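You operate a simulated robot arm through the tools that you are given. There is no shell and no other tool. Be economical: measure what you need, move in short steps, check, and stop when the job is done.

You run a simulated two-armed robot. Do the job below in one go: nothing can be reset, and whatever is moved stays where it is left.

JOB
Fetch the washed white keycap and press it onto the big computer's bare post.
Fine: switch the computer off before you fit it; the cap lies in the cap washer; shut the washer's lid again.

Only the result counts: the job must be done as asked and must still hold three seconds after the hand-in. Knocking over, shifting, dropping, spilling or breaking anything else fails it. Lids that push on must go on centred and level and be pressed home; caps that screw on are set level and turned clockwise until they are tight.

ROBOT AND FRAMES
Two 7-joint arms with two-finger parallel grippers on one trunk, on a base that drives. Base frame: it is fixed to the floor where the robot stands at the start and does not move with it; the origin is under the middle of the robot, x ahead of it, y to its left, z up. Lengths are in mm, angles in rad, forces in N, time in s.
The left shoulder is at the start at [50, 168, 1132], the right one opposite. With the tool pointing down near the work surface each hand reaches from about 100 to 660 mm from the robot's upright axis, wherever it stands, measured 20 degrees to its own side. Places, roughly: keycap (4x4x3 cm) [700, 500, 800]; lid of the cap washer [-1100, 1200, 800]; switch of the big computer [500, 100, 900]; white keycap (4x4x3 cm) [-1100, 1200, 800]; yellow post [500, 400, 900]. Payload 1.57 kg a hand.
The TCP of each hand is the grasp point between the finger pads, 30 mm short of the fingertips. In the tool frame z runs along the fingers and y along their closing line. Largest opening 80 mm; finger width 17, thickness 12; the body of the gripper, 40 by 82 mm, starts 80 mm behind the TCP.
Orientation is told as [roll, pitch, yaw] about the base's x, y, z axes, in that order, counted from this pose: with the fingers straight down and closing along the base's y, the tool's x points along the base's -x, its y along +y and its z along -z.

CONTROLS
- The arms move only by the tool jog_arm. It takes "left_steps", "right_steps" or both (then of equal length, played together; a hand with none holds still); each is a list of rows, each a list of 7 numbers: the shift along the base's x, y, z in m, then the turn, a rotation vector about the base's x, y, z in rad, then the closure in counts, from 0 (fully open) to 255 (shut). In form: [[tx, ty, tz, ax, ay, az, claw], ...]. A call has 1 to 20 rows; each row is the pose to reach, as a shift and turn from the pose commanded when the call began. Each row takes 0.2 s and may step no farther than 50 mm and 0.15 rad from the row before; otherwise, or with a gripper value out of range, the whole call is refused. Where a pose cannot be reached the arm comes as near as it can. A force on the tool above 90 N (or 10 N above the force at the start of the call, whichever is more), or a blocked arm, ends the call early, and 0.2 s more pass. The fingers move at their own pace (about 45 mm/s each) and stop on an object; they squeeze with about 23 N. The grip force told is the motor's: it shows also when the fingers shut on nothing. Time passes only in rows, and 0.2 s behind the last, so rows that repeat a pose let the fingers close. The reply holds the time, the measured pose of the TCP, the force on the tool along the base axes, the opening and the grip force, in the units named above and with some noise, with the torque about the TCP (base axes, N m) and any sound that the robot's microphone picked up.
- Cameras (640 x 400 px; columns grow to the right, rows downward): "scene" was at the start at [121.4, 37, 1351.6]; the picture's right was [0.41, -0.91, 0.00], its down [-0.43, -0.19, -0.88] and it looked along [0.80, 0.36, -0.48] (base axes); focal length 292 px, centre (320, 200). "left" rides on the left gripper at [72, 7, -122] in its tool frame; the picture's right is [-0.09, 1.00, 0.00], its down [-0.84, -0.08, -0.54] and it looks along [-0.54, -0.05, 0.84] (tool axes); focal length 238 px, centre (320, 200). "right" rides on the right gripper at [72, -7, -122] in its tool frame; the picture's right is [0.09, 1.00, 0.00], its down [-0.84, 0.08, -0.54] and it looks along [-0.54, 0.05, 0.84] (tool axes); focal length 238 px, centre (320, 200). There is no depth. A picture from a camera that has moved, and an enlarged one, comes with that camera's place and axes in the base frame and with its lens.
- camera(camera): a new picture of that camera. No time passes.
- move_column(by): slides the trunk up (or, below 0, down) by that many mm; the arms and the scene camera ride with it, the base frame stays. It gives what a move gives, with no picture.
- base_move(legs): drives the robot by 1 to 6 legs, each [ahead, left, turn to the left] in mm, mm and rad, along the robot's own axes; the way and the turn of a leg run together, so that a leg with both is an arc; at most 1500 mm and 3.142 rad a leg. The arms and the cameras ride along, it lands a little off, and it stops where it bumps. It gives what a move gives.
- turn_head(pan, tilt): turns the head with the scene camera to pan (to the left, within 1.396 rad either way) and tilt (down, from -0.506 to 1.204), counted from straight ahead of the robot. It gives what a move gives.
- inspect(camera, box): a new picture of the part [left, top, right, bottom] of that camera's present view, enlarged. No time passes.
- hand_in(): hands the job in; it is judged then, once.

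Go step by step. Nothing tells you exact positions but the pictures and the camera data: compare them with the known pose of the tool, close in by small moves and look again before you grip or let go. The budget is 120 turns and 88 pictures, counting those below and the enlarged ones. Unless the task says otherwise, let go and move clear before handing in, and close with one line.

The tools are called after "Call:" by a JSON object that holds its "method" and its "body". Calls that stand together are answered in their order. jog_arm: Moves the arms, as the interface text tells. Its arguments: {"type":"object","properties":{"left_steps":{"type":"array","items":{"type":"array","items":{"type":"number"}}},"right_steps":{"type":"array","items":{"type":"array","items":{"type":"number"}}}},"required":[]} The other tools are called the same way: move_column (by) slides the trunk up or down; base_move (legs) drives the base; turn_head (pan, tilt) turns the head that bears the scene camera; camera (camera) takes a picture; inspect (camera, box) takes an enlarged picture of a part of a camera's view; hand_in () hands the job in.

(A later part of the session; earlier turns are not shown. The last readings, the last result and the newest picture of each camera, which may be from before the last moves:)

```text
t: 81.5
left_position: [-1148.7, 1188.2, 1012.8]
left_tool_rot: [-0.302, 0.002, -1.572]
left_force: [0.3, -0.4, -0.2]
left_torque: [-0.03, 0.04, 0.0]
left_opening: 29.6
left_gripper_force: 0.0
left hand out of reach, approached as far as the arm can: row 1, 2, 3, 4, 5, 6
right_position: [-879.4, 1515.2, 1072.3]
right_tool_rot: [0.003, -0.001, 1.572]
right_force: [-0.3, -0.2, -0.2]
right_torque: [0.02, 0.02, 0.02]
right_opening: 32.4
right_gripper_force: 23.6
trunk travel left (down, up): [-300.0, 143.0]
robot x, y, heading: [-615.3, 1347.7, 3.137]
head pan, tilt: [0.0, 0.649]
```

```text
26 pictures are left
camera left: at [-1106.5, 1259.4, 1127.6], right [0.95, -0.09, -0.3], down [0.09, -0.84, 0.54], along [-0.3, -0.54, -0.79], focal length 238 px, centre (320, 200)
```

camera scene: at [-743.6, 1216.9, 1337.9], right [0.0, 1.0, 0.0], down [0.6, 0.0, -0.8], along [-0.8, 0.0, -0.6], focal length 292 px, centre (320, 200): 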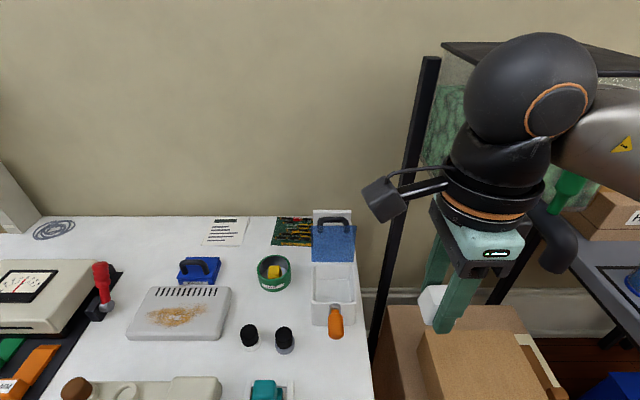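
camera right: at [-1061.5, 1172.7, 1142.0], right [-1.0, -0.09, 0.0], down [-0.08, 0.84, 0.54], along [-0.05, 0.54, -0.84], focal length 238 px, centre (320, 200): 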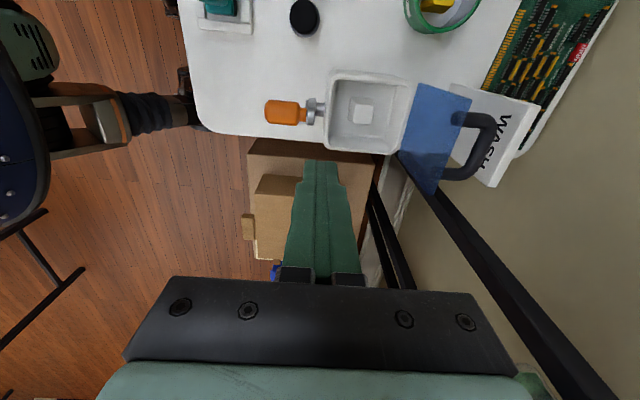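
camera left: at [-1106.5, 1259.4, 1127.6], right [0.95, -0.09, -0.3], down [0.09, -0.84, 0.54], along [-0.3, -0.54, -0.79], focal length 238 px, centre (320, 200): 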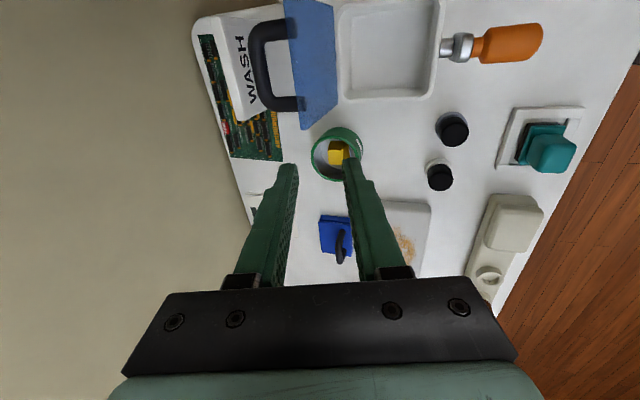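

The left arm needs the washer more to its own side. I bring the right hand inward and shift the base another 105 mm to the right.

Call:
{"method": "jog_arm", "body": {"right_steps": [[0, -0.015, 0, 0, 0, 0, 255], [0, -0.03, 0, 0, 0, 0, 255], [0.005, -0.045, 0, 0, 0, 0, 255], [0.01, -0.06, 0, 0, 0, 0, 255], [0.015, -0.07, 0, 0, 0, 0, 255]]}}

Call:
{"method": "base_move", "body": {"legs": [[0, -105, 0]]}}

Call:
{"method": "jog_arm", "body": {"left_steps": [[-0.015, -0.015, 0, 0, 0, 0, 160], [-0.03, -0.03, 0, 0, 0, 0, 160], [-0.04, -0.04, 0, 0, 0, 0, 160], [-0.05, -0.043, 0, 0, 0, 0, 160], [-0.05, -0.043, 0, 0, 0, 0, 160]]}}

Call:
{"method": "camera", "body": {"camera": "left"}}

```text
t: 82.7
left_position: [-1149.6, 1186.4, 1012.8]
left_tool_rot: [-0.302, 0.002, -1.572]
left_force: [-0.3, 0.5, -0.9]
left_torque: [0.02, 0.0, 0.02]
left_opening: 29.6
left_gripper_force: 0.0
right_position: [-863.8, 1445.0, 1071.5]
right_tool_rot: [0.003, -0.001, 1.571]
right_force: [0.0, 0.2, 0.6]
right_torque: [-0.05, -0.02, -0.02]
right_opening: 32.2
right_gripper_force: 22.5
trunk travel left (down, up): [-300.0, 143.0]
robot x, y, heading: [-617.5, 1348.6, 3.139]
head pan, tilt: [0.0, 0.649]
```

```text
t: 84.3
left_position: [-1150.1, 1292.8, 1012.7]
left_tool_rot: [-0.303, 0.001, -1.572]
left_force: [-0.3, 0.6, 0.7]
left_torque: [0.01, -0.02, 0.01]
left_opening: 29.8
left_gripper_force: 0.1
right_position: [-864.6, 1549.9, 1071.5]
right_tool_rot: [0.002, 0.001, 1.572]
right_force: [0.1, -0.3, 0.1]
right_torque: [0.0, -0.01, 0.0]
right_opening: 32.4
right_gripper_force: 22.9
trunk travel left (down, up): [-300.0, 143.0]
robot x, y, heading: [-611.6, 1455.4, 3.137]
head pan, tilt: [0.0, 0.649]
```

```text
t: 85.5
left_position: [-1194.8, 1245.4, 1012.1]
left_tool_rot: [-0.305, 0.003, -1.575]
left_force: [0.0, 0.2, 0.3]
left_torque: [-0.02, 0.03, -0.01]
left_opening: 29.6
left_gripper_force: 0.0
left hand out of reach, approached as far as the arm can: row 4, 5
right_position: [-864.0, 1548.4, 1070.9]
right_tool_rot: [0.001, -0.001, 1.569]
right_force: [-0.2, 0.8, 0.0]
right_torque: [-0.02, 0.02, 0.01]
right_opening: 32.5
right_gripper_force: 22.7
trunk travel left (down, up): [-300.0, 143.0]
robot x, y, heading: [-612.3, 1448.2, 3.139]
head pan, tilt: [0.0, 0.649]
```

```text
25 pictures are left
camera left: at [-1150.9, 1316.8, 1127.6], right [0.95, -0.09, -0.3], down [0.09, -0.84, 0.54], along [-0.3, -0.54, -0.79], focal length 238 px, centre (320, 200)
```

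left: 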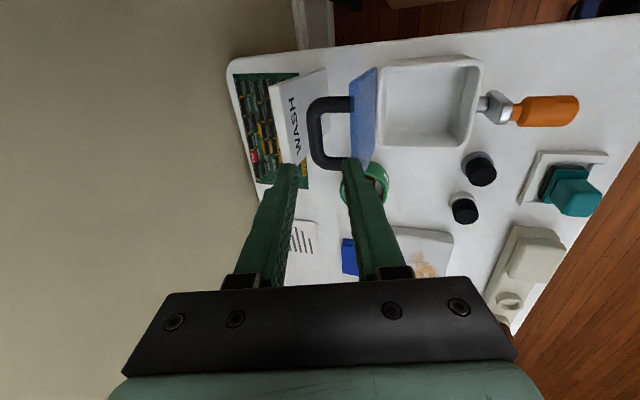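

Now reached. I narrow the fingers and come down half-way along the tool axis, then check.

Call:
{"method": "jog_arm", "body": {"left_steps": [[-0.003, 0, 0, 0, 0, 0, 178], [-0.007, 0, -0.015, 0, 0, 0, 178], [-0.011, 0, -0.03, 0, 0, 0, 178], [-0.015, 0, -0.042, 0, 0, 0, 178], [-0.015, 0, -0.042, 0, 0, 0, 178]]}}

Call:
{"method": "inspect", "body": {"camera": "left", "box": [220, 60, 420, 230]}}

```text
t: 86.7
left_position: [-1194.8, 1236.8, 972.8]
left_tool_rot: [-0.302, 0.002, -1.574]
left_force: [0.3, 1.1, 0.0]
left_torque: [0.03, 0.01, 0.01]
left_opening: 24.4
left_gripper_force: 0.1
left hand out of reach, approached as far as the arm can: row 2, 3, 4, 5
right_position: [-863.6, 1549.3, 1071.7]
right_tool_rot: [0.002, 0.0, 1.571]
right_force: [0.2, 0.2, 1.0]
right_torque: [-0.01, 0.03, 0.0]
right_opening: 32.4
right_gripper_force: 23.5
trunk travel left (down, up): [-300.0, 143.0]
robot x, y, heading: [-615.9, 1453.0, 3.138]
head pan, tilt: [0.0, 0.649]
```

```text
2.35 times, centred on (320, 145) of left
camera zoom: at [-1152.2, 1307.3, 1088.8], right [0.95, -0.09, -0.3], down [0.09, -0.84, 0.54], along [-0.3, -0.54, -0.79], focal length 561 px, centre (320, 329)
```

zoom: 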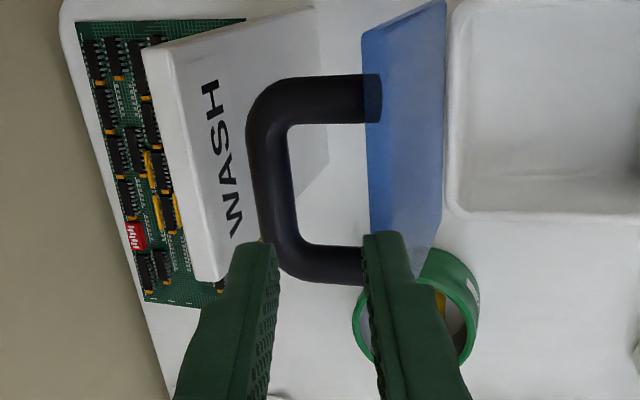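

Slightly short of reach. I tilt the hand 0.2 rad more to bring the wrist back, then re-aim.

Call:
{"method": "jog_arm", "body": {"left_steps": [[0.005, 0.003, 0.005, 0, 0.1, 0, 178], [0.004, 0.006, 0.008, 0, 0.2, 0, 178], [0.0, 0.009, 0.006, 0, 0.22, 0, 178], [-0.003, 0.009, 0.003, 0, 0.22, 0, 178], [-0.003, 0.009, 0.003, 0, 0.22, 0, 178]]}}

Call:
{"method": "inspect", "body": {"camera": "left", "box": [220, 60, 420, 230]}}

```text
t: 87.9
left_position: [-1199.4, 1243.4, 976.9]
left_tool_rot: [-0.522, 0.0, -1.573]
left_force: [-0.1, 0.4, -0.3]
left_torque: [0.0, 0.01, 0.01]
left_opening: 24.2
left_gripper_force: 0.1
right_position: [-863.7, 1549.7, 1072.0]
right_tool_rot: [0.0, 0.0, 1.571]
right_force: [-0.1, 0.1, -0.1]
right_torque: [-0.02, 0.02, 0.0]
right_opening: 32.3
right_gripper_force: 23.4
trunk travel left (down, up): [-300.0, 143.0]
robot x, y, heading: [-610.8, 1446.2, 3.141]
head pan, tilt: [0.0, 0.649]
```

```text
2.35 times, centred on (320, 145) of left
camera zoom: at [-1131.4, 1316.2, 1079.9], right [0.86, -0.09, -0.5], down [0.2, -0.84, 0.51], along [-0.46, -0.54, -0.7], focal length 561 px, centre (320, 329)
```

zoom: 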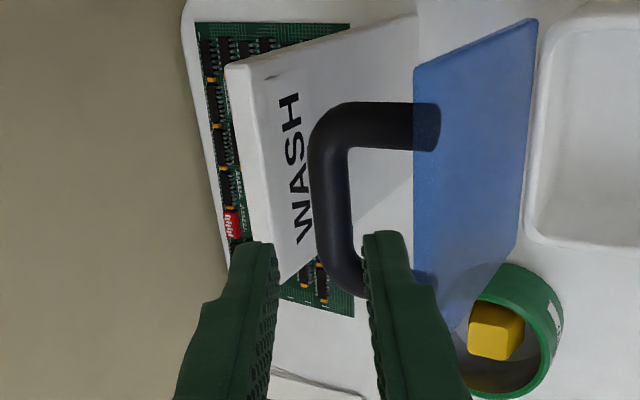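

With this tilt the front finger would foul the lid's top edge. I try less tilt with a relaxed yaw instead, to see whether that reach works.

Call:
{"method": "jog_arm", "body": {"left_steps": [[0.0, -0.003, 0.01, 0, 0, -0.1, 178], [0.0, -0.006, 0.015, 0, 0, -0.2, 178], [0.0, -0.009, 0.015, 0, 0, -0.3, 178], [0.0, -0.01, 0.012, 0, -0.1, -0.3, 178], [-0.004, -0.01, 0.008, 0, -0.2, -0.3, 178], [-0.008, -0.01, 0.003, 0, -0.22, -0.3, 178], [-0.008, -0.01, 0.003, 0, -0.22, -0.3, 178]]}}

```text
t: 89.5
left_position: [-1206.7, 1235.3, 979.6]
left_tool_rot: [-0.303, 0.034, -1.871]
left_force: [-0.2, 0.7, 0.2]
left_torque: [-0.03, 0.0, 0.01]
left_opening: 24.4
left_gripper_force: 0.0
right_position: [-864.7, 1548.9, 1071.0]
right_tool_rot: [0.002, 0.001, 1.573]
right_force: [-0.2, -0.3, -0.3]
right_torque: [-0.01, 0.0, 0.03]
right_opening: 32.3
right_gripper_force: 22.6
trunk travel left (down, up): [-300.0, 143.0]
robot x, y, heading: [-616.2, 1453.0, 3.138]
head pan, tilt: [0.0, 0.649]
```

That reaches. Descending 30 mm and checking alignment.

Call:
{"method": "jog_arm", "body": {"left_steps": [[-0.0044, 0, -0.0143, 0, 0, 0, 178], [-0.0088, 0, -0.0287, 0, 0, 0, 178], [-0.0088, 0, -0.0287, 0, 0, 0, 178]]}}

Call:
{"method": "inspect", "body": {"camera": "left", "box": [220, 60, 420, 230]}}

```text
t: 90.3
left_position: [-1208.3, 1229.4, 963.6]
left_tool_rot: [-0.325, 0.031, -1.872]
left_force: [-7.9, -4.0, 36.2]
left_torque: [0.09, -0.06, 0.02]
left_opening: 9.2
left_gripper_force: 0.0
left hand out of reach, approached as far as the arm can: row 1, 2, 3
right_position: [-861.6, 1549.4, 1070.9]
right_tool_rot: [0.005, 0.002, 1.569]
right_force: [0.3, 0.3, 0.0]
right_torque: [-0.02, 0.05, 0.04]
right_opening: 32.3
right_gripper_force: 23.1
trunk travel left (down, up): [-300.0, 143.0]
robot x, y, heading: [-615.3, 1452.1, 3.142]
head pan, tilt: [0.0, 0.649]
```

```text
2.35 times, centred on (320, 145) of left
camera zoom: at [-1143.6, 1282.5, 1079.8], right [0.88, -0.36, -0.32], down [-0.16, -0.85, 0.51], along [-0.46, -0.4, -0.8], focal length 561 px, centre (320, 329)
```

zoom: 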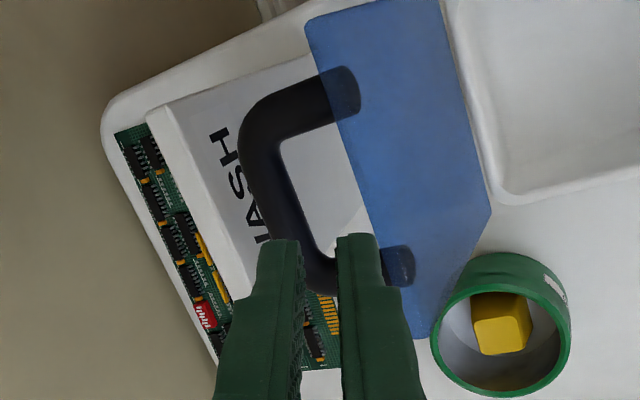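

The fingers landed on the handle's corner, so I back off at once. New plan: cage the lid plate itself at its free -y edge, one finger behind and one in front.

Call:
{"method": "jog_arm", "body": {"left_steps": [[0.006, 0, 0.02, 0, 0, 0, 178], [0.015, 0, 0.045, 0, 0, 0, 127], [0.02, -0.01, 0.045, 0, -0.0, 0.1, 127], [0.02, -0.02, 0.045, 0, 0, 0.2, 127], [0.02, -0.03, 0.045, 0, 0, 0.3, 127], [0.02, -0.03, 0.045, 0, 0, 0.3, 127]]}}

Call:
{"method": "camera", "body": {"camera": "left"}}

Call:
{"method": "inspect", "body": {"camera": "scene", "box": [80, 130, 320, 330]}}

```text
t: 91.7
left_position: [-1185.8, 1199.4, 997.6]
left_tool_rot: [-0.303, 0.033, -1.569]
left_force: [-0.6, 0.4, -0.3]
left_torque: [0.02, -0.03, -0.02]
left_opening: 40.4
left_gripper_force: 0.1
right_position: [-863.8, 1550.2, 1071.0]
right_tool_rot: [0.002, -0.001, 1.572]
right_force: [-0.4, -0.6, -0.8]
right_torque: [0.03, -0.02, -0.02]
right_opening: 32.2
right_gripper_force: 22.9
trunk travel left (down, up): [-300.0, 143.0]
robot x, y, heading: [-614.3, 1449.6, 3.141]
head pan, tilt: [0.0, 0.649]
```

```text
21 pictures are left
camera left: at [-1141.9, 1267.1, 1115.4], right [0.95, -0.08, -0.3], down [0.09, -0.85, 0.51], along [-0.3, -0.51, -0.8], focal length 238 px, centre (320, 200)
```

left: 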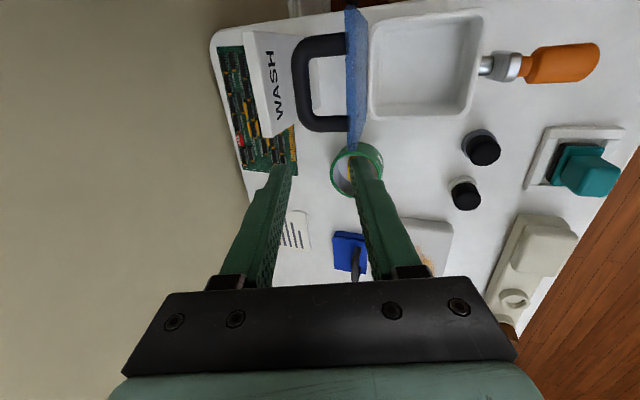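

```text
2.00 times, centred on (200, 230) of scene
camera zoom: at [-743.4, 1451.4, 1337.9], right [0.0, 1.0, 0.0], down [0.6, 0.0, -0.8], along [-0.8, 0.0, -0.6], focal length 585 px, centre (560, 140)
```

zoom: 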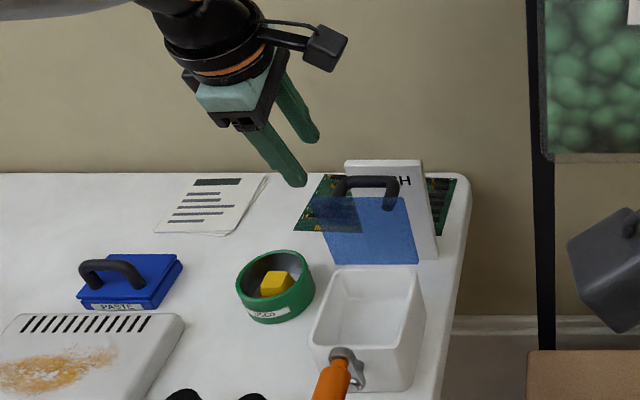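

The lid now stands at about 90° and stays by friction; its top edge is x≈-1176, z≈937. I bring the hand upright over the top edge, a finger on each side, tips just below the edge.

Call:
{"method": "jog_arm", "body": {"left_steps": [[0.012, 0.01, 0.01, 0, -0.1, 0, 127], [0.012, 0.02, 0.01, 0, -0.2, 0, 127], [0.01, 0.026, 0.01, 0, -0.3, 0, 127], [0.008, 0.026, -0.005, 0, -0.3, 0, 127], [0.008, 0.026, -0.02, 0, -0.3, 0, 127], [0.008, 0.026, -0.03, 0, -0.3, 0, 127], [0.008, 0.026, -0.03, 0, -0.3, 0, 127]]}}

Call:
{"method": "inspect", "body": {"camera": "left", "box": [200, 20, 440, 230]}}

```text
t: 93.3
left_position: [-1154.6, 1212.9, 972.8]
left_tool_rot: [-0.005, 0.033, -1.56]
left_force: [0.2, 0.2, 0.0]
left_torque: [0.01, -0.01, 0.04]
left_opening: 40.3
left_gripper_force: 0.0
left hand out of reach, approached as far as the arm can: row 3, 4, 5, 6, 7
right_position: [-863.9, 1548.9, 1071.1]
right_tool_rot: [0.0, 0.001, 1.572]
right_force: [0.5, -0.2, 0.3]
right_torque: [0.02, -0.01, 0.03]
right_opening: 32.2
right_gripper_force: 23.1
trunk travel left (down, up): [-300.0, 143.0]
robot x, y, heading: [-615.2, 1450.6, 3.143]
head pan, tilt: [0.0, 0.649]
```

```text
1.90 times, centred on (320, 125) of left
camera zoom: at [-1146.8, 1280.7, 1097.3], right [1.0, -0.08, -0.01], down [-0.07, -0.85, 0.51], along [-0.05, -0.51, -0.86], focal length 454 px, centre (320, 343)
```

zoom: 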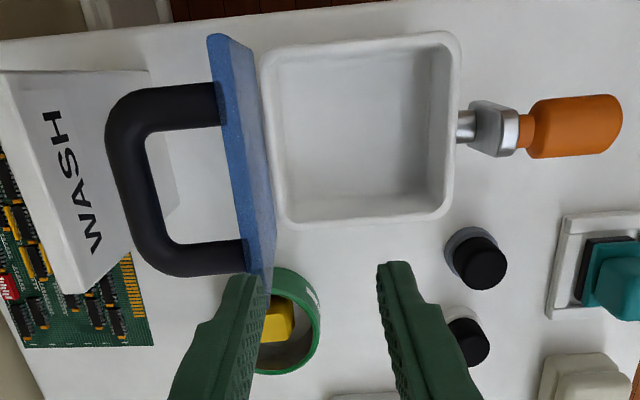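

At this reach the lid top is between centre and the back finger; opening fully puts the back finger behind the lid. I open and shift the base 25 mm right to get well onto the edge.

Call:
{"method": "jog_arm", "body": {"left_steps": [[0, 0, 0.005, 0, 0, 0, 60], [0, 0, 0.005, 0, 0, 0, 0], [0, 0, 0.005, 0, 0, 0, 0], [0, 0, 0.005, 0, 0, 0, 0]]}}

Call:
{"method": "base_move", "body": {"legs": [[0, -25, 0]]}}

Call:
{"method": "jog_arm", "body": {"left_steps": [[0, 0, -0.006, 0, 0, 0, 0], [0, 0, -0.012, 0, 0, 0, 0], [0, 0, -0.018, 0, 0, 0, 0], [0, 0, -0.023, 0, 0, 0, 0]]}}

Call:
{"method": "inspect", "body": {"camera": "left", "box": [200, 20, 440, 230]}}

```text
t: 94.3
left_position: [-1153.1, 1213.5, 977.9]
left_tool_rot: [-0.006, 0.031, -1.56]
left_force: [0.3, 0.2, 0.2]
left_torque: [0.01, -0.01, -0.04]
left_opening: 79.8
left_gripper_force: 0.1
right_position: [-864.1, 1548.9, 1071.5]
right_tool_rot: [0.002, -0.001, 1.571]
right_force: [0.4, -0.7, -0.7]
right_torque: [-0.02, 0.0, -0.01]
right_opening: 32.1
right_gripper_force: 23.2
trunk travel left (down, up): [-300.0, 143.0]
robot x, y, heading: [-616.4, 1451.7, 3.139]
head pan, tilt: [0.0, 0.649]
```

```text
t: 95.2
left_position: [-1155.2, 1238.6, 977.6]
left_tool_rot: [-0.006, 0.033, -1.561]
left_force: [-0.2, -0.4, -0.6]
left_torque: [0.0, -0.02, -0.01]
left_opening: 79.9
left_gripper_force: 0.1
right_position: [-863.4, 1574.7, 1071.1]
right_tool_rot: [0.001, -0.001, 1.572]
right_force: [0.2, 0.4, -1.7]
right_torque: [0.01, 0.01, 0.0]
right_opening: 32.2
right_gripper_force: 22.7
trunk travel left (down, up): [-300.0, 143.0]
robot x, y, heading: [-616.9, 1475.7, 3.139]
head pan, tilt: [0.0, 0.649]
```

```text
t: 96.2
left_position: [-1151.6, 1236.8, 955.7]
left_tool_rot: [-0.005, 0.033, -1.56]
left_force: [0.0, -0.4, -0.1]
left_torque: [0.03, 0.0, -0.03]
left_opening: 80.1
left_gripper_force: 0.1
right_position: [-862.8, 1574.7, 1070.6]
right_tool_rot: [0.002, -0.001, 1.57]
right_force: [0.1, 1.1, -0.1]
right_torque: [0.0, -0.04, 0.0]
right_opening: 32.2
right_gripper_force: 23.5
trunk travel left (down, up): [-300.0, 143.0]
robot x, y, heading: [-612.3, 1481.0, 3.142]
head pan, tilt: [0.0, 0.649]
```

```text
1.90 times, centred on (320, 125) of left
camera zoom: at [-1144.3, 1304.2, 1080.4], right [1.0, -0.08, -0.01], down [-0.07, -0.86, 0.51], along [-0.05, -0.51, -0.86], focal length 454 px, centre (320, 343)
```

zoom: 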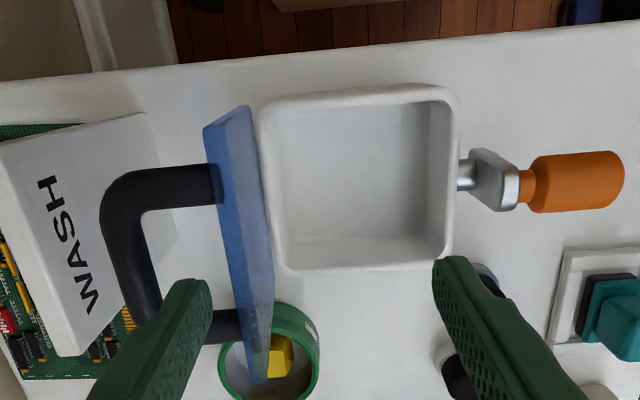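

The back finger is inside, between bar and lid. I sweep the lid forward slowly, following its arc down to about 45°.

Call:
{"method": "jog_arm", "body": {"left_steps": [[0.008, 0, 0, 0, 0, 0, 0], [0.015, 0, 0, 0, 0, 0, 0], [0.02, 0, 0, 0, 0, 0, 0], [0.026, 0, 0, 0, 0, 0, 0], [0.032, 0, -0.001, 0, 0, 0, 0], [0.038, 0, -0.003, 0, 0, 0, 0], [0.044, 0, -0.005, 0, 0, 0, 0], [0.05, 0, -0.007, 0, 0, 0, 0], [0.056, 0, -0.0095, 0, 0, 0, 0], [0.062, 0, -0.012, 0, 0, 0, 0], [0.068, 0, -0.016, 0, 0, 0, 0], [0.074, 0, -0.021, 0, 0, 0, 0], [0.079, 0, -0.025, 0, 0, 0, 0], [0.084, 0, -0.029, 0, 0, 0, 0]]}}

Call:
{"method": "inspect", "body": {"camera": "left", "box": [160, 20, 440, 250]}}

```text
t: 99.2
left_position: [-1069.7, 1236.9, 926.1]
left_tool_rot: [-0.003, 0.03, -1.561]
left_force: [-0.6, -0.2, 1.2]
left_torque: [0.01, -0.01, -0.01]
left_opening: 80.3
left_gripper_force: 0.1
right_position: [-863.7, 1573.8, 1071.4]
right_tool_rot: [0.001, 0.0, 1.57]
right_force: [0.2, 0.5, 0.3]
right_torque: [0.0, 0.0, 0.0]
right_opening: 32.2
right_gripper_force: 23.0
trunk travel left (down, up): [-300.0, 143.0]
robot x, y, heading: [-617.2, 1477.7, 3.142]
head pan, tilt: [0.0, 0.649]
```

```text
1.74 times, centred on (300, 135) of left
camera zoom: at [-1062.5, 1305.9, 1050.3], right [1.0, -0.08, -0.01], down [-0.07, -0.85, 0.52], along [-0.05, -0.51, -0.86], focal length 414 px, centre (355, 313)
```

zoom: 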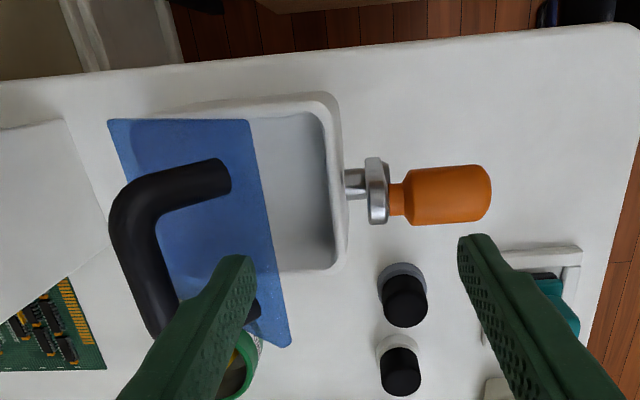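

Controlled so far. Continuing down to about 20°, then lifting the finger out.

Call:
{"method": "jog_arm", "body": {"left_steps": [[0.006, 0, -0.005, 0, 0, 0, 0], [0.011, 0, -0.009, 0, 0, 0, 0], [0.015, 0, -0.015, 0, 0, 0, 0], [0.019, 0, -0.022, 0, 0, 0, 0], [0.024, 0, -0.03, 0, 0, 0, 0], [0.028, 0, -0.039, 0, 0, 0, 0], [0.028, 0, -0.039, 0, 0, 0, 0], [0.029, 0, -0.02, 0, 0, 0, 0], [0.029, 0, 0.01, 0, 0, 0, 0], [0.029, 0, 0.05, 0, 0, 0, 0], [0.029, 0, 0.06, 0, 0, 0, 100], [0.029, 0, 0.06, 0, 0, 0, 255], [0.029, 0, 0.06, 0, 0, 0, 255]]}}

Call:
{"method": "inspect", "body": {"camera": "left", "box": [160, 20, 440, 250]}}

```text
t: 102.0
left_position: [-1039.4, 1237.5, 987.3]
left_tool_rot: [-0.004, 0.031, -1.561]
left_force: [0.5, 1.1, -0.5]
left_torque: [0.02, -0.01, 0.03]
left_opening: 11.6
left_gripper_force: 0.2
right_position: [-864.3, 1573.3, 1071.9]
right_tool_rot: [0.003, -0.001, 1.572]
right_force: [-0.5, -0.1, -0.2]
right_torque: [0.02, 0.01, 0.01]
right_opening: 32.1
right_gripper_force: 22.8
trunk travel left (down, up): [-300.0, 143.0]
robot x, y, heading: [-613.5, 1479.3, 3.14]
head pan, tilt: [0.0, 0.649]
```

```text
1.74 times, centred on (300, 135) of left
camera zoom: at [-1033.3, 1305.6, 1111.0], right [1.0, -0.08, -0.01], down [-0.07, -0.85, 0.52], along [-0.05, -0.51, -0.86], focal length 414 px, centre (355, 313)
```

zoom: 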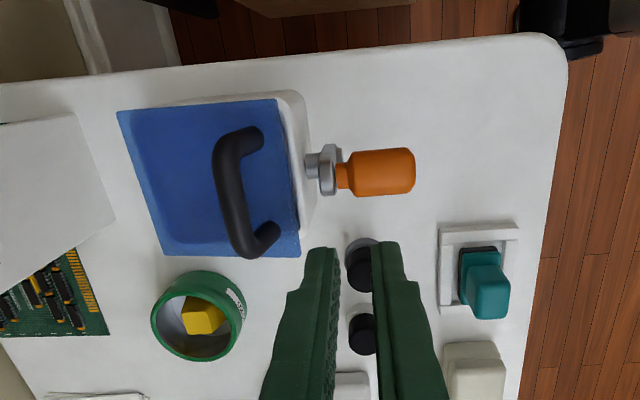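

The lid is nearly shut. I press it down with closed fingertips on the handle bar.

Call:
{"method": "jog_arm", "body": {"left_steps": [[-0.03, 0.002, 0, 0, 0, 0, 255], [-0.058, 0.004, 0, 0, 0, 0, 255], [-0.058, 0.004, -0.03, 0, 0, 0, 255], [-0.058, 0.004, -0.06, 0, 0, 0, 255], [-0.058, 0.004, -0.075, 0, 0, 0, 255], [-0.058, 0.004, -0.08, 0, 0, 0, 255], [-0.058, 0.004, -0.083, 0, 0, 0, 255], [-0.058, 0.004, -0.086, 0, 0, 0, 255], [-0.058, 0.004, -0.088, 0, 0, 0, 255]]}}

```text
t: 104.0
left_position: [-1099.7, 1241.9, 908.2]
left_tool_rot: [-0.022, 0.031, -1.56]
left_force: [11.2, -13.5, 66.1]
left_torque: [-0.73, -0.64, -0.03]
left_opening: 0.0
left_gripper_force: 21.1
right_position: [-858.8, 1573.6, 1073.3]
right_tool_rot: [0.008, 0.002, 1.573]
right_force: [0.4, -0.6, 0.4]
right_torque: [0.0, 0.0, 0.01]
right_opening: 32.4
right_gripper_force: 23.0
trunk travel left (down, up): [-300.0, 143.0]
robot x, y, heading: [-614.7, 1475.1, 3.142]
head pan, tilt: [0.0, 0.649]
```

Firm resistance (66 N): it's shut. I lift the hand away and verify with the scene camera.

Call:
{"method": "jog_arm", "body": {"left_steps": [[0, 0, 0.02, 0, 0, 0, 255], [0, 0, 0.06, 0, 0, 0, 255], [0.01, -0.01, 0.1, 0, 0, 0, 255], [0.04, -0.03, 0.13, 0, 0, 0, 255], [0.07, -0.06, 0.15, 0, 0, 0, 255], [0.1, -0.09, 0.17, 0, 0, 0, 128], [0.13, -0.12, 0.19, 0, 0, 0, 0], [0.16, -0.14, 0.21, 0, 0, 0, 0], [0.18, -0.15, 0.22, 0, 0, 0, 0]]}}

Call:
{"method": "inspect", "body": {"camera": "scene", "box": [100, 170, 300, 330]}}

Call:
{"method": "inspect", "body": {"camera": "right", "box": [220, 80, 420, 230]}}

```text
t: 106.0
left_position: [-919.0, 1090.9, 1118.6]
left_tool_rot: [-0.004, 0.032, -1.563]
left_force: [-1.1, -0.3, 0.4]
left_torque: [0.0, 0.02, -0.01]
left_opening: 80.0
left_gripper_force: 0.2
right_position: [-863.9, 1573.4, 1070.6]
right_tool_rot: [0.001, 0.0, 1.57]
right_force: [0.0, 0.0, -0.8]
right_torque: [-0.03, 0.0, -0.02]
right_opening: 31.9
right_gripper_force: 22.9
trunk travel left (down, up): [-300.0, 143.0]
robot x, y, heading: [-615.5, 1478.8, 3.138]
head pan, tilt: [0.0, 0.649]
```

```text
2.50 times, centred on (200, 250) of scene
camera zoom: at [-743.1, 1476.2, 1337.9], right [0.0, 1.0, 0.0], down [0.6, 0.0, -0.8], along [-0.8, 0.0, -0.6], focal length 731 px, centre (620, 75)
```

zoom: 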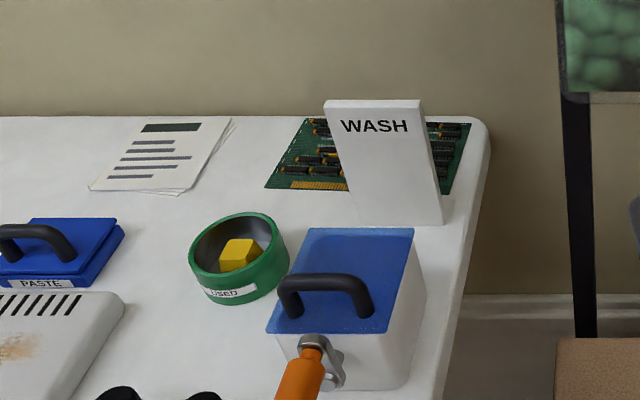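

```text
2.67 times, centred on (320, 155) of right
camera zoom: at [-855.9, 1501.7, 1193.2], right [-1.0, -0.09, 0.0], down [-0.08, 0.84, 0.54], along [-0.05, 0.54, -0.84], focal length 636 px, centre (320, 320)
```

zoom: 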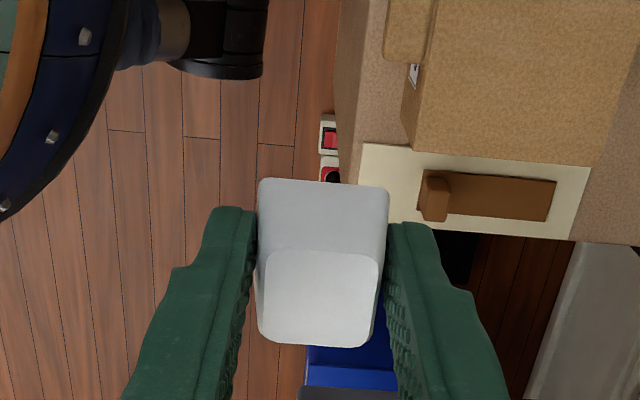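

Lid is closed flat and the cap is firmly held. Now I drive back to the computer.

Call:
{"method": "base_move", "body": {"legs": [[-330, 0, 0], [0, 0, -1.57], [0, 0, -1.57], [0, -985, 0]]}}

```text
t: 124.5
left_position: [9.2, 869.8, 1118.7]
left_tool_rot: [-0.006, 0.031, 1.569]
left_force: [-0.3, 1.1, 0.2]
left_torque: [-0.04, 0.02, 0.01]
left_opening: 79.9
left_gripper_force: 0.1
right_position: [-52.8, 389.5, 1070.7]
right_tool_rot: [0.002, -0.002, -1.584]
right_force: [-0.1, -0.7, -0.7]
right_torque: [-0.02, -0.02, 0.0]
right_opening: 32.0
right_gripper_force: 23.3
trunk travel left (down, up): [-300.0, 143.0]
robot x, y, heading: [-299.6, 491.1, -0.013]
head pan, tilt: [0.0, 0.649]
```

Call:
{"method": "base_move", "body": {"legs": [[285, 0, 0.013]]}}

Call:
{"method": "jog_arm", "body": {"right_steps": [[0, 0, 0, 0, 0, 0.1, 255], [0, 0, 0, 0, 0, 0.22, 255], [0, 0, 0, 0, 0, 0.34, 255], [0, 0, 0, 0, 0, 0.46, 255], [0, 0, 0, 0, 0, 0.58, 255], [0, 0, 0, 0, 0, 0.7, 255], [0, 0, 0, 0, 0, 0.82, 255], [0, 0, 0, 0, 0, 0.94, 255], [0, 0, 0, 0, 0, 1.06, 255], [0, 0, 0, 0, 0, 1.18, 255], [0, 0, 0, 0, 0, 1.3, 255], [0, 0, 0, 0, 0, 1.42, 255], [0, 0, 0, 0, 0, 1.54, 255], [0, 0, 0, 0, 0, 1.571, 255], [0, 0, 0, 0, 0, 1.571, 255]]}}

```text
t: 126.5
left_position: [288.1, 870.4, 1117.8]
left_tool_rot: [-0.004, 0.031, 1.58]
left_force: [-0.3, 0.1, -0.9]
left_torque: [0.02, 0.01, 0.02]
left_opening: 80.0
left_gripper_force: 0.0
right_position: [232.3, 388.7, 1071.4]
right_tool_rot: [0.001, -0.002, -1.571]
right_force: [0.6, 0.2, 0.9]
right_torque: [-0.04, 0.01, -0.01]
right_opening: 31.8
right_gripper_force: 22.9
trunk travel left (down, up): [-300.0, 143.0]
robot x, y, heading: [-17.0, 485.2, -0.003]
head pan, tilt: [0.0, 0.649]
```

```text
t: 129.7
left_position: [287.9, 871.6, 1118.6]
left_tool_rot: [-0.004, 0.03, 1.579]
left_force: [0.0, -0.7, 0.5]
left_torque: [0.04, -0.03, 0.02]
left_opening: 80.0
left_gripper_force: 0.0
right_position: [232.4, 388.1, 1071.3]
right_tool_rot: [0.0, -0.001, 0.002]
right_force: [0.1, -0.4, 0.4]
right_torque: [-0.01, 0.03, 0.01]
right_opening: 31.8
right_gripper_force: 23.2
trunk travel left (down, up): [-300.0, 143.0]
robot x, y, heading: [-20.5, 486.3, -0.005]
head pan, tilt: [0.0, 0.649]
```

Now over the post at a safe height.

Call:
{"method": "jog_arm", "body": {"right_steps": [[0.02, 0, 0, 0, 0, 0, 255], [0.05, 0.002, 0, 0, 0, 0, 255], [0.08, 0.004, 0, 0, 0, 0, 255], [0.11, 0.006, 0, 0, 0, 0, 255], [0.14, 0.006, 0, 0, 0, 0, 255], [0.17, 0.006, 0, 0, 0, 0, 255], [0.2, 0.006, 0, 0, 0, 0, 255], [0.23, 0.006, 0, 0, 0, 0, 255], [0.255, 0.006, -0.01, 0, 0, 0, 255], [0.2646, 0.006, -0.03, 0, 0, 0, 255], [0.2646, 0.006, -0.06, 0, 0, 0, 255], [0.2646, 0.006, -0.09, 0, 0, 0, 255], [0.2646, 0.006, -0.11, 0, 0, 0, 255], [0.2646, 0.006, -0.11, 0, 0, 0, 255]]}}

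Call:
{"method": "inspect", "body": {"camera": "right", "box": [220, 60, 420, 210]}}

Call:
{"method": "turn_head", "body": {"pan": -0.15, "tilt": 0.9}}

Call:
{"method": "inspect", "body": {"camera": "scene", "box": [220, 60, 420, 240]}}

```text
t: 132.7
left_position: [288.0, 870.8, 1117.5]
left_tool_rot: [-0.006, 0.033, 1.58]
left_force: [0.9, 0.5, -0.2]
left_torque: [-0.04, 0.01, 0.01]
left_opening: 79.8
left_gripper_force: 0.0
right_position: [496.4, 396.3, 960.8]
right_tool_rot: [0.002, 0.002, -0.001]
right_force: [0.9, 0.4, 1.4]
right_torque: [0.0, 0.0, -0.02]
right_opening: 31.8
right_gripper_force: 22.4
trunk travel left (down, up): [-300.0, 143.0]
robot x, y, heading: [-16.1, 485.5, -0.004]
head pan, tilt: [0.0, 0.649]
```

```text
2.67 times, centred on (320, 135) of right
camera zoom: at [425.3, 388.3, 1082.8], right [-0.09, 1.0, 0.0], down [0.84, 0.08, 0.54], along [0.54, 0.05, -0.84], focal length 636 px, centre (320, 373)
```

zoom: 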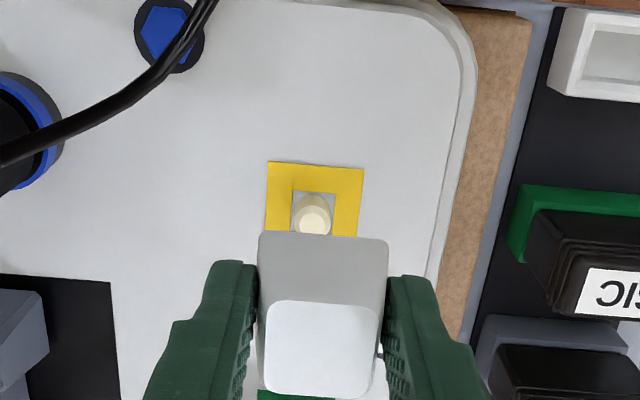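

```text
t: 133.4
left_position: [287.9, 871.1, 1117.2]
left_tool_rot: [-0.005, 0.032, 1.578]
left_force: [-0.4, 0.4, 1.0]
left_torque: [-0.01, -0.01, -0.01]
left_opening: 80.3
left_gripper_force: 0.1
right_position: [496.6, 395.5, 960.5]
right_tool_rot: [0.001, 0.0, 0.001]
right_force: [-0.1, 0.5, -0.7]
right_torque: [0.02, -0.01, 0.03]
right_opening: 31.8
right_gripper_force: 23.2
trunk travel left (down, up): [-300.0, 143.0]
robot x, y, heading: [-17.3, 490.0, -0.008]
head pan, tilt: [-0.15, 0.901]
```

```text
2.22 times, centred on (320, 150) of scene
camera zoom: at [96.0, 475.6, 1317.5], right [-0.15, -0.99, 0.0], down [-0.77, 0.12, -0.62], along [0.61, -0.09, -0.78], focal length 650 px, centre (320, 311)
```

zoom: 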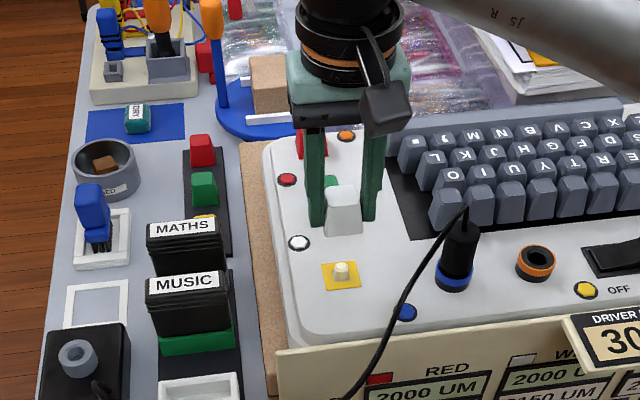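

The post shows at about (499.5, 392.4). I correct by (+2.8, -3.3) mm, lower until the cap is just above the post and look again.

Call:
{"method": "jog_arm", "body": {"right_steps": [[0.0028, -0.0033, 0, 0, 0, 0, 255], [0.0028, -0.0033, -0.015, 0, 0, 0, 255], [0.0028, -0.0033, -0.03, 0, 0, 0, 255], [0.0028, -0.0033, -0.042, 0, 0, 0, 255], [0.0028, -0.0033, -0.05, 0, 0, 0, 255], [0.0028, -0.0033, -0.05, 0, 0, 0, 255]]}}

Call:
{"method": "inspect", "body": {"camera": "right", "box": [250, 90, 390, 210]}}

Call:
{"method": "inspect", "body": {"camera": "scene", "box": [280, 90, 380, 180]}}

```text
t: 134.8
left_position: [286.4, 871.3, 1118.3]
left_tool_rot: [-0.004, 0.03, 1.579]
left_force: [-0.3, -1.3, -0.9]
left_torque: [0.01, -0.02, -0.01]
left_opening: 80.1
left_gripper_force: 0.0
right_position: [499.2, 392.5, 910.0]
right_tool_rot: [0.002, -0.001, -0.001]
right_force: [-0.4, 0.1, -0.2]
right_torque: [0.01, -0.01, 0.0]
right_opening: 31.5
right_gripper_force: 22.9
trunk travel left (down, up): [-300.0, 143.0]
robot x, y, heading: [-18.0, 488.5, -0.003]
head pan, tilt: [-0.15, 0.901]
```

```text
3.33 times, centred on (320, 150) of right
camera zoom: at [428.1, 384.8, 1033.0], right [-0.09, 1.0, 0.0], down [0.84, 0.08, 0.54], along [0.54, 0.05, -0.84], focal length 794 px, centre (320, 367)
```

zoom: 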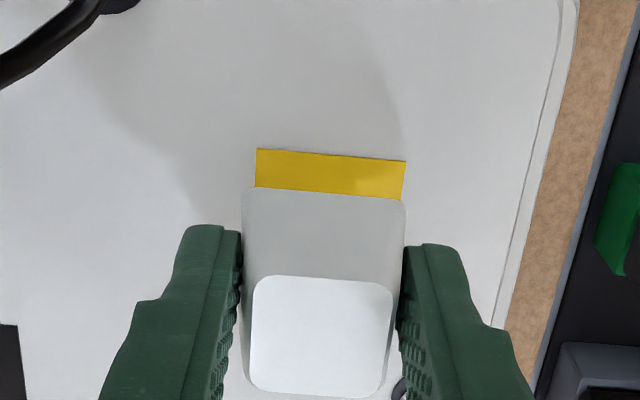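

```text
4.44 times, centred on (330, 135) of scene
camera zoom: at [96.0, 475.6, 1317.4], right [-0.15, -0.99, 0.0], down [-0.77, 0.12, -0.62], along [0.61, -0.09, -0.78], focal length 1300 px, centre (276, 489)
```

zoom: 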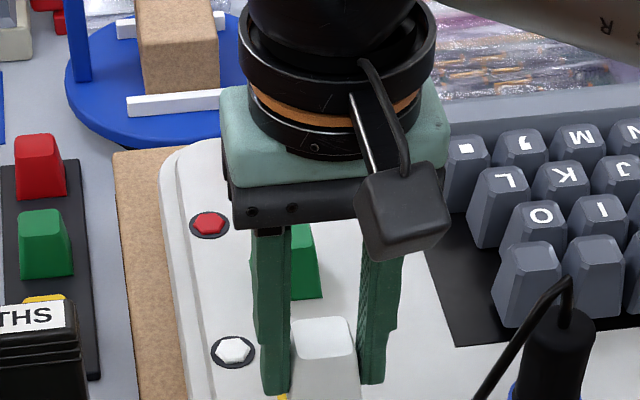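

Triangulating the post and the yellow square together gives the post at about (503.8, 393.2) with its top near z 858. I correct and lower to just above it for another look.

Call:
{"method": "jog_arm", "body": {"right_steps": [[0.0044, 0.0007, 0, 0, 0, 0, 255], [0.0044, 0.0007, -0.008, 0, 0, 0, 255], [0.0044, 0.0007, -0.014, 0, 0, 0, 255], [0.0044, 0.0007, -0.017, 0, 0, 0, 255], [0.0044, 0.0007, -0.017, 0, 0, 0, 255]]}}

Call:
{"method": "inspect", "body": {"camera": "right", "box": [270, 110, 370, 190]}}

Call:
{"method": "inspect", "body": {"camera": "scene", "box": [300, 145, 360, 195]}}

```text
t: 136.1
left_position: [286.6, 871.2, 1118.7]
left_tool_rot: [-0.006, 0.034, 1.579]
left_force: [0.2, -0.1, -0.4]
left_torque: [0.01, -0.03, 0.03]
left_opening: 79.9
left_gripper_force: 0.1
right_position: [503.2, 393.5, 896.6]
right_tool_rot: [0.003, -0.006, -0.001]
right_force: [-7.5, 0.6, 21.3]
right_torque: [0.02, 0.22, 0.03]
right_opening: 32.1
right_gripper_force: 23.1
trunk travel left (down, up): [-300.0, 143.0]
robot x, y, heading: [-19.4, 481.8, -0.004]
head pan, tilt: [-0.15, 0.901]
```

```text
5.00 times, centred on (320, 150) of right
camera zoom: at [430.5, 386.0, 1018.4], right [-0.09, 1.0, 0.0], down [0.83, 0.08, 0.55], along [0.54, 0.05, -0.84], focal length 1192 px, centre (320, 450)
```

zoom: 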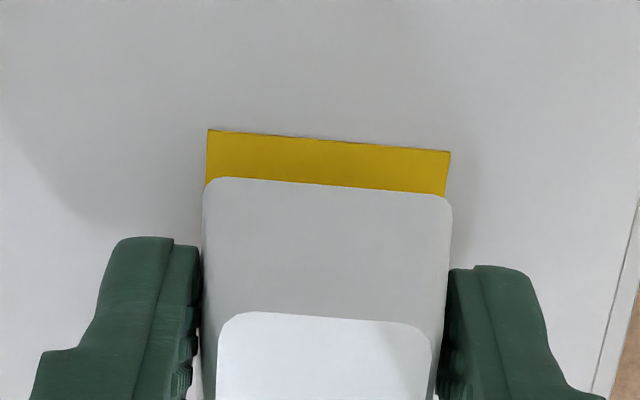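

```text
8.00 times, centred on (330, 170) of scene
camera zoom: at [93.4, 476.0, 1317.9], right [-0.15, -0.99, 0.0], down [-0.77, 0.12, -0.62], along [0.62, -0.1, -0.78], focal length 2339 px, centre (240, 440)
```

zoom: 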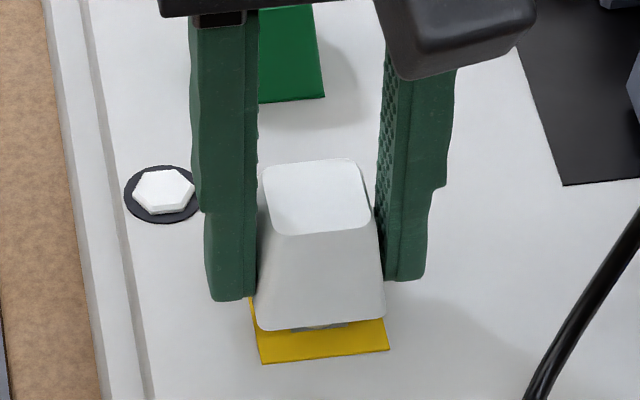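

Contact came early (21 N with a push toward -x), so the post top is nearer z 866 and its x nearer 500.5. I lift slightly, shift -2.8 mm in x and feel again.

Call:
{"method": "jog_arm", "body": {"right_steps": [[0, 0, 0.008, 0, 0, 0, 255], [-0.0028, 0, 0.008, 0, 0, 0, 255], [-0.0028, 0, 0.006, 0, 0, 0, 255], [-0.0028, 0, 0.003, 0, 0, 0, 255], [-0.0028, 0, 0.001, 0, 0, 0, 255], [-0.0028, 0, -0.001, 0, 0, 0, 255]]}}

```text
t: 137.4
left_position: [287.6, 871.0, 1117.6]
left_tool_rot: [-0.004, 0.031, 1.579]
left_force: [0.5, -0.3, 0.1]
left_torque: [0.01, -0.01, 0.02]
left_opening: 80.0
left_gripper_force: 0.0
right_position: [500.6, 393.1, 893.9]
right_tool_rot: [0.002, -0.001, 0.0]
right_force: [-0.5, 0.5, 4.3]
right_torque: [-0.02, 0.25, -0.05]
right_opening: 32.2
right_gripper_force: 23.0
trunk travel left (down, up): [-300.0, 143.0]
robot x, y, heading: [-19.0, 488.2, -0.003]
head pan, tilt: [-0.15, 0.901]
```

Less force and lower now. Continuing down in small steps.

Call:
{"method": "jog_arm", "body": {"right_steps": [[0, 0, -0.002, 0, 0, 0, 255], [0, 0, -0.004, 0, 0, 0, 255], [0, 0, -0.006, 0, 0, 0, 255]]}}

Call:
{"method": "inspect", "body": {"camera": "scene", "box": [300, 145, 360, 195]}}

```text
t: 138.2
left_position: [287.2, 872.0, 1118.5]
left_tool_rot: [-0.005, 0.033, 1.579]
left_force: [0.2, -0.2, -0.4]
left_torque: [-0.01, 0.0, -0.01]
left_opening: 79.9
left_gripper_force: 0.2
right_position: [499.9, 393.8, 886.5]
right_tool_rot: [0.003, 0.0, 0.002]
right_force: [-5.5, 2.5, 7.4]
right_torque: [0.05, 0.58, -0.04]
right_opening: 32.1
right_gripper_force: 22.9
trunk travel left (down, up): [-300.0, 143.0]
robot x, y, heading: [-16.0, 488.1, -0.005]
head pan, tilt: [-0.15, 0.901]
```

```text
8.00 times, centred on (330, 170) of scene
camera zoom: at [94.9, 476.0, 1317.6], right [-0.15, -0.99, 0.0], down [-0.77, 0.12, -0.62], along [0.61, -0.1, -0.78], focal length 2339 px, centre (240, 440)
```

zoom: 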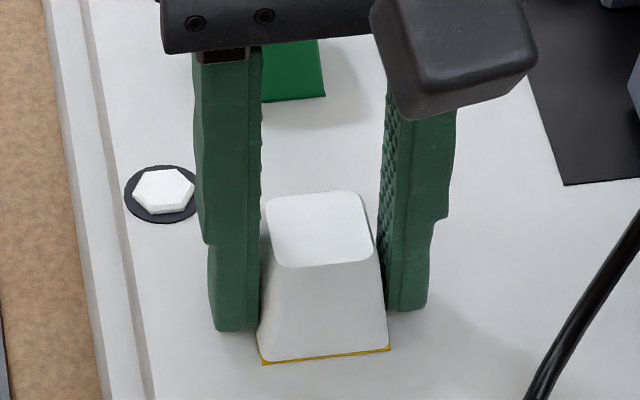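

The cap has slid over the post. I ease the side load by 1 mm and press further down.

Call:
{"method": "jog_arm", "body": {"right_steps": [[-0.001, 0.0004, 0, 0, 0, 0, 255], [-0.001, 0.0004, -0.002, 0, 0, 0, 255], [-0.001, 0.0004, -0.004, 0, 0, 0, 255], [-0.001, 0.0004, -0.006, 0, 0, 0, 255], [-0.001, 0.0004, -0.008, 0, 0, 0, 255]]}}

```text
t: 139.4
left_position: [285.4, 870.5, 1118.9]
left_tool_rot: [-0.007, 0.034, 1.58]
left_force: [-0.4, -0.3, -0.5]
left_torque: [0.02, -0.02, -0.02]
left_opening: 80.1
left_gripper_force: 0.0
right_position: [500.1, 392.3, 884.1]
right_tool_rot: [0.003, -0.01, 0.0]
right_force: [-2.8, 0.0, 38.1]
right_torque: [-0.86, 0.64, 0.26]
right_opening: 32.3
right_gripper_force: 22.7
trunk travel left (down, up): [-300.0, 143.0]
robot x, y, heading: [-16.5, 486.8, -0.005]
head pan, tilt: [-0.15, 0.901]
```

Resistance 38 N. I release, lift and look before pressing from above with closed fingers.

Call:
{"method": "jog_arm", "body": {"right_steps": [[0, 0, 0.004, 0, 0, 0, 255], [0, 0, 0.005, 0, 0, 0, 160], [0, 0, 0.006, 0, 0, 0, 95], [0, 0, 0.006, 0, 0, 0, 95], [0, 0, 0.006, 0, 0, 0, 95], [0, 0, 0.03, 0, 0, 0, 95], [0, 0, 0.06, 0, 0, 0, 95], [0, 0, 0.075, 0, 0, 0, 95]]}}

Call:
{"method": "inspect", "body": {"camera": "right", "box": [270, 110, 370, 190]}}

Call:
{"method": "inspect", "body": {"camera": "scene", "box": [300, 145, 360, 195]}}

```text
t: 141.2
left_position: [287.9, 872.2, 1117.5]
left_tool_rot: [-0.005, 0.033, 1.58]
left_force: [-0.4, -0.1, 1.0]
left_torque: [-0.02, -0.01, -0.05]
left_opening: 80.0
left_gripper_force: 0.1
right_position: [500.5, 393.4, 955.2]
right_tool_rot: [0.002, 0.002, 0.0]
right_force: [0.5, -0.4, 0.5]
right_torque: [0.01, -0.01, -0.02]
right_opening: 50.3
right_gripper_force: 0.1
trunk travel left (down, up): [-300.0, 143.0]
robot x, y, heading: [-18.9, 488.5, -0.005]
head pan, tilt: [-0.15, 0.901]
```

```text
5.00 times, centred on (320, 150) of right
camera zoom: at [428.8, 386.0, 1076.3], right [-0.09, 1.0, 0.0], down [0.84, 0.08, 0.54], along [0.54, 0.05, -0.84], focal length 1192 px, centre (320, 450)
```

zoom: 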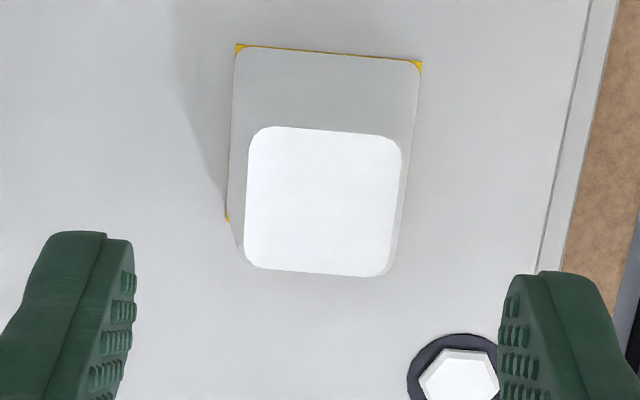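

```text
8.00 times, centred on (330, 170) of scene
camera zoom: at [95.9, 475.7, 1317.4], right [-0.15, -0.99, 0.0], down [-0.77, 0.12, -0.62], along [0.61, -0.09, -0.78], focal length 2339 px, centre (240, 440)
```

zoom: 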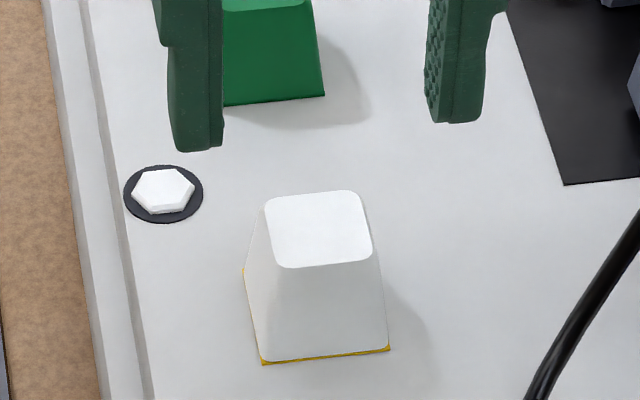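

The cap sits square and level over the post. I close the fingers and press it home from above at the centre.

Call:
{"method": "jog_arm", "body": {"right_steps": [[0.0013, 0, 0, 0, 0, 0, 255], [0.0013, 0, 0, 0, 0, 0, 255], [0.0013, 0, 0, 0, 0, 0, 255], [0.0013, 0, -0.015, 0, 0, 0, 255], [0.0013, 0, -0.03, 0, 0, 0, 255], [0.0013, 0, -0.037, 0, 0, 0, 255], [0.0013, 0, -0.04, 0, 0, 0, 255], [0.0013, 0, -0.042, 0, 0, 0, 255], [0.0013, 0, -0.044, 0, 0, 0, 255], [0.0013, 0, -0.046, 0, 0, 0, 255], [0.0013, 0, -0.048, 0, 0, 0, 255]]}}

```text
t: 143.7
left_position: [283.9, 870.9, 1119.6]
left_tool_rot: [-0.011, 0.031, 1.578]
left_force: [0.1, 0.3, -0.9]
left_torque: [0.0, -0.02, 0.04]
left_opening: 79.9
left_gripper_force: 0.0
right_position: [501.6, 392.9, 915.8]
right_tool_rot: [0.005, -0.015, -0.002]
right_force: [-8.3, -10.8, 52.0]
right_torque: [-0.35, 0.39, 0.14]
right_opening: 0.0
right_gripper_force: 20.9
trunk travel left (down, up): [-300.0, 143.0]
robot x, y, heading: [-16.5, 484.4, -0.008]
head pan, tilt: [-0.15, 0.901]
```

52 N and not moving; I press harder toward the limit to make sure it is home.

Call:
{"method": "jog_arm", "body": {"right_steps": [[0, 0, -0.002, 0, 0, 0, 255], [0, 0, -0.004, 0, 0, 0, 255], [0, 0, -0.006, 0, 0, 0, 255], [0, 0, -0.008, 0, 0, 0, 255], [0, 0, -0.01, 0, 0, 0, 255]]}}

```text
t: 144.9
left_position: [286.2, 870.3, 1116.5]
left_tool_rot: [-0.008, 0.031, 1.578]
left_force: [0.5, -0.1, 0.0]
left_torque: [0.03, 0.0, 0.03]
left_opening: 80.3
left_gripper_force: 0.1
right_position: [506.0, 394.4, 917.3]
right_tool_rot: [0.012, -0.029, 0.0]
right_force: [-10.0, -2.9, 31.8]
right_torque: [-0.1, 0.55, 0.05]
right_opening: 0.0
right_gripper_force: 21.5
trunk travel left (down, up): [-300.0, 143.0]
robot x, y, heading: [-17.4, 486.3, -0.006]
head pan, tilt: [-0.15, 0.901]
stopped in row 5 (right hand): the force on the tool passed its limit at 91 N (the readings are from after the stop); the commanded pose is now the measured one
```

It took over 90 N, and the tip slid a little forward. I lift off and inspect.

Call:
{"method": "jog_arm", "body": {"right_steps": [[0, 0, 0.01, 0, 0, 0, 255], [0, 0, 0.04, 0, 0, 0, 255], [0, 0, 0.07, 0, 0, 0, 255], [-0.03, 0, 0.09, 0, 0, 0, 255], [-0.06, 0, 0.09, 0, 0, 0, 255]]}}

Call:
{"method": "inspect", "body": {"camera": "right", "box": [250, 90, 410, 210]}}

Call:
{"method": "inspect", "body": {"camera": "scene", "box": [300, 140, 360, 190]}}

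```text
t: 146.1
left_position: [287.6, 869.8, 1117.2]
left_tool_rot: [-0.006, 0.03, 1.579]
left_force: [1.1, 0.2, 0.6]
left_torque: [-0.01, 0.02, 0.0]
left_opening: 80.1
left_gripper_force: 0.1
right_position: [446.6, 393.9, 1000.0]
right_tool_rot: [0.009, -0.02, -0.005]
right_force: [0.3, 0.2, -0.2]
right_torque: [-0.05, -0.02, 0.01]
right_opening: 0.1
right_gripper_force: 21.4
trunk travel left (down, up): [-300.0, 143.0]
robot x, y, heading: [-14.7, 486.2, -0.003]
head pan, tilt: [-0.15, 0.901]
```

```text
3.33 times, centred on (330, 150) of right
camera zoom: at [372.3, 385.8, 1121.0], right [-0.09, 1.0, 0.01], down [0.83, 0.07, 0.56], along [0.56, 0.06, -0.83], focal length 794 px, centre (287, 367)
```

zoom: 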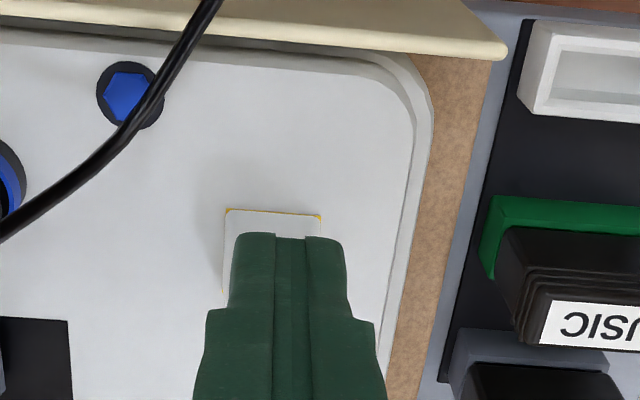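

```text
8.00 times, centred on (330, 165) of scene
camera zoom: at [95.7, 475.4, 1317.4], right [-0.15, -0.99, 0.0], down [-0.77, 0.12, -0.62], along [0.61, -0.09, -0.78], focal length 2339 px, centre (240, 480)
```

zoom: 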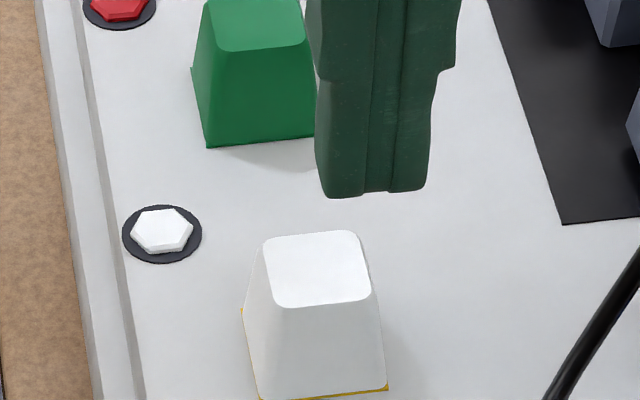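

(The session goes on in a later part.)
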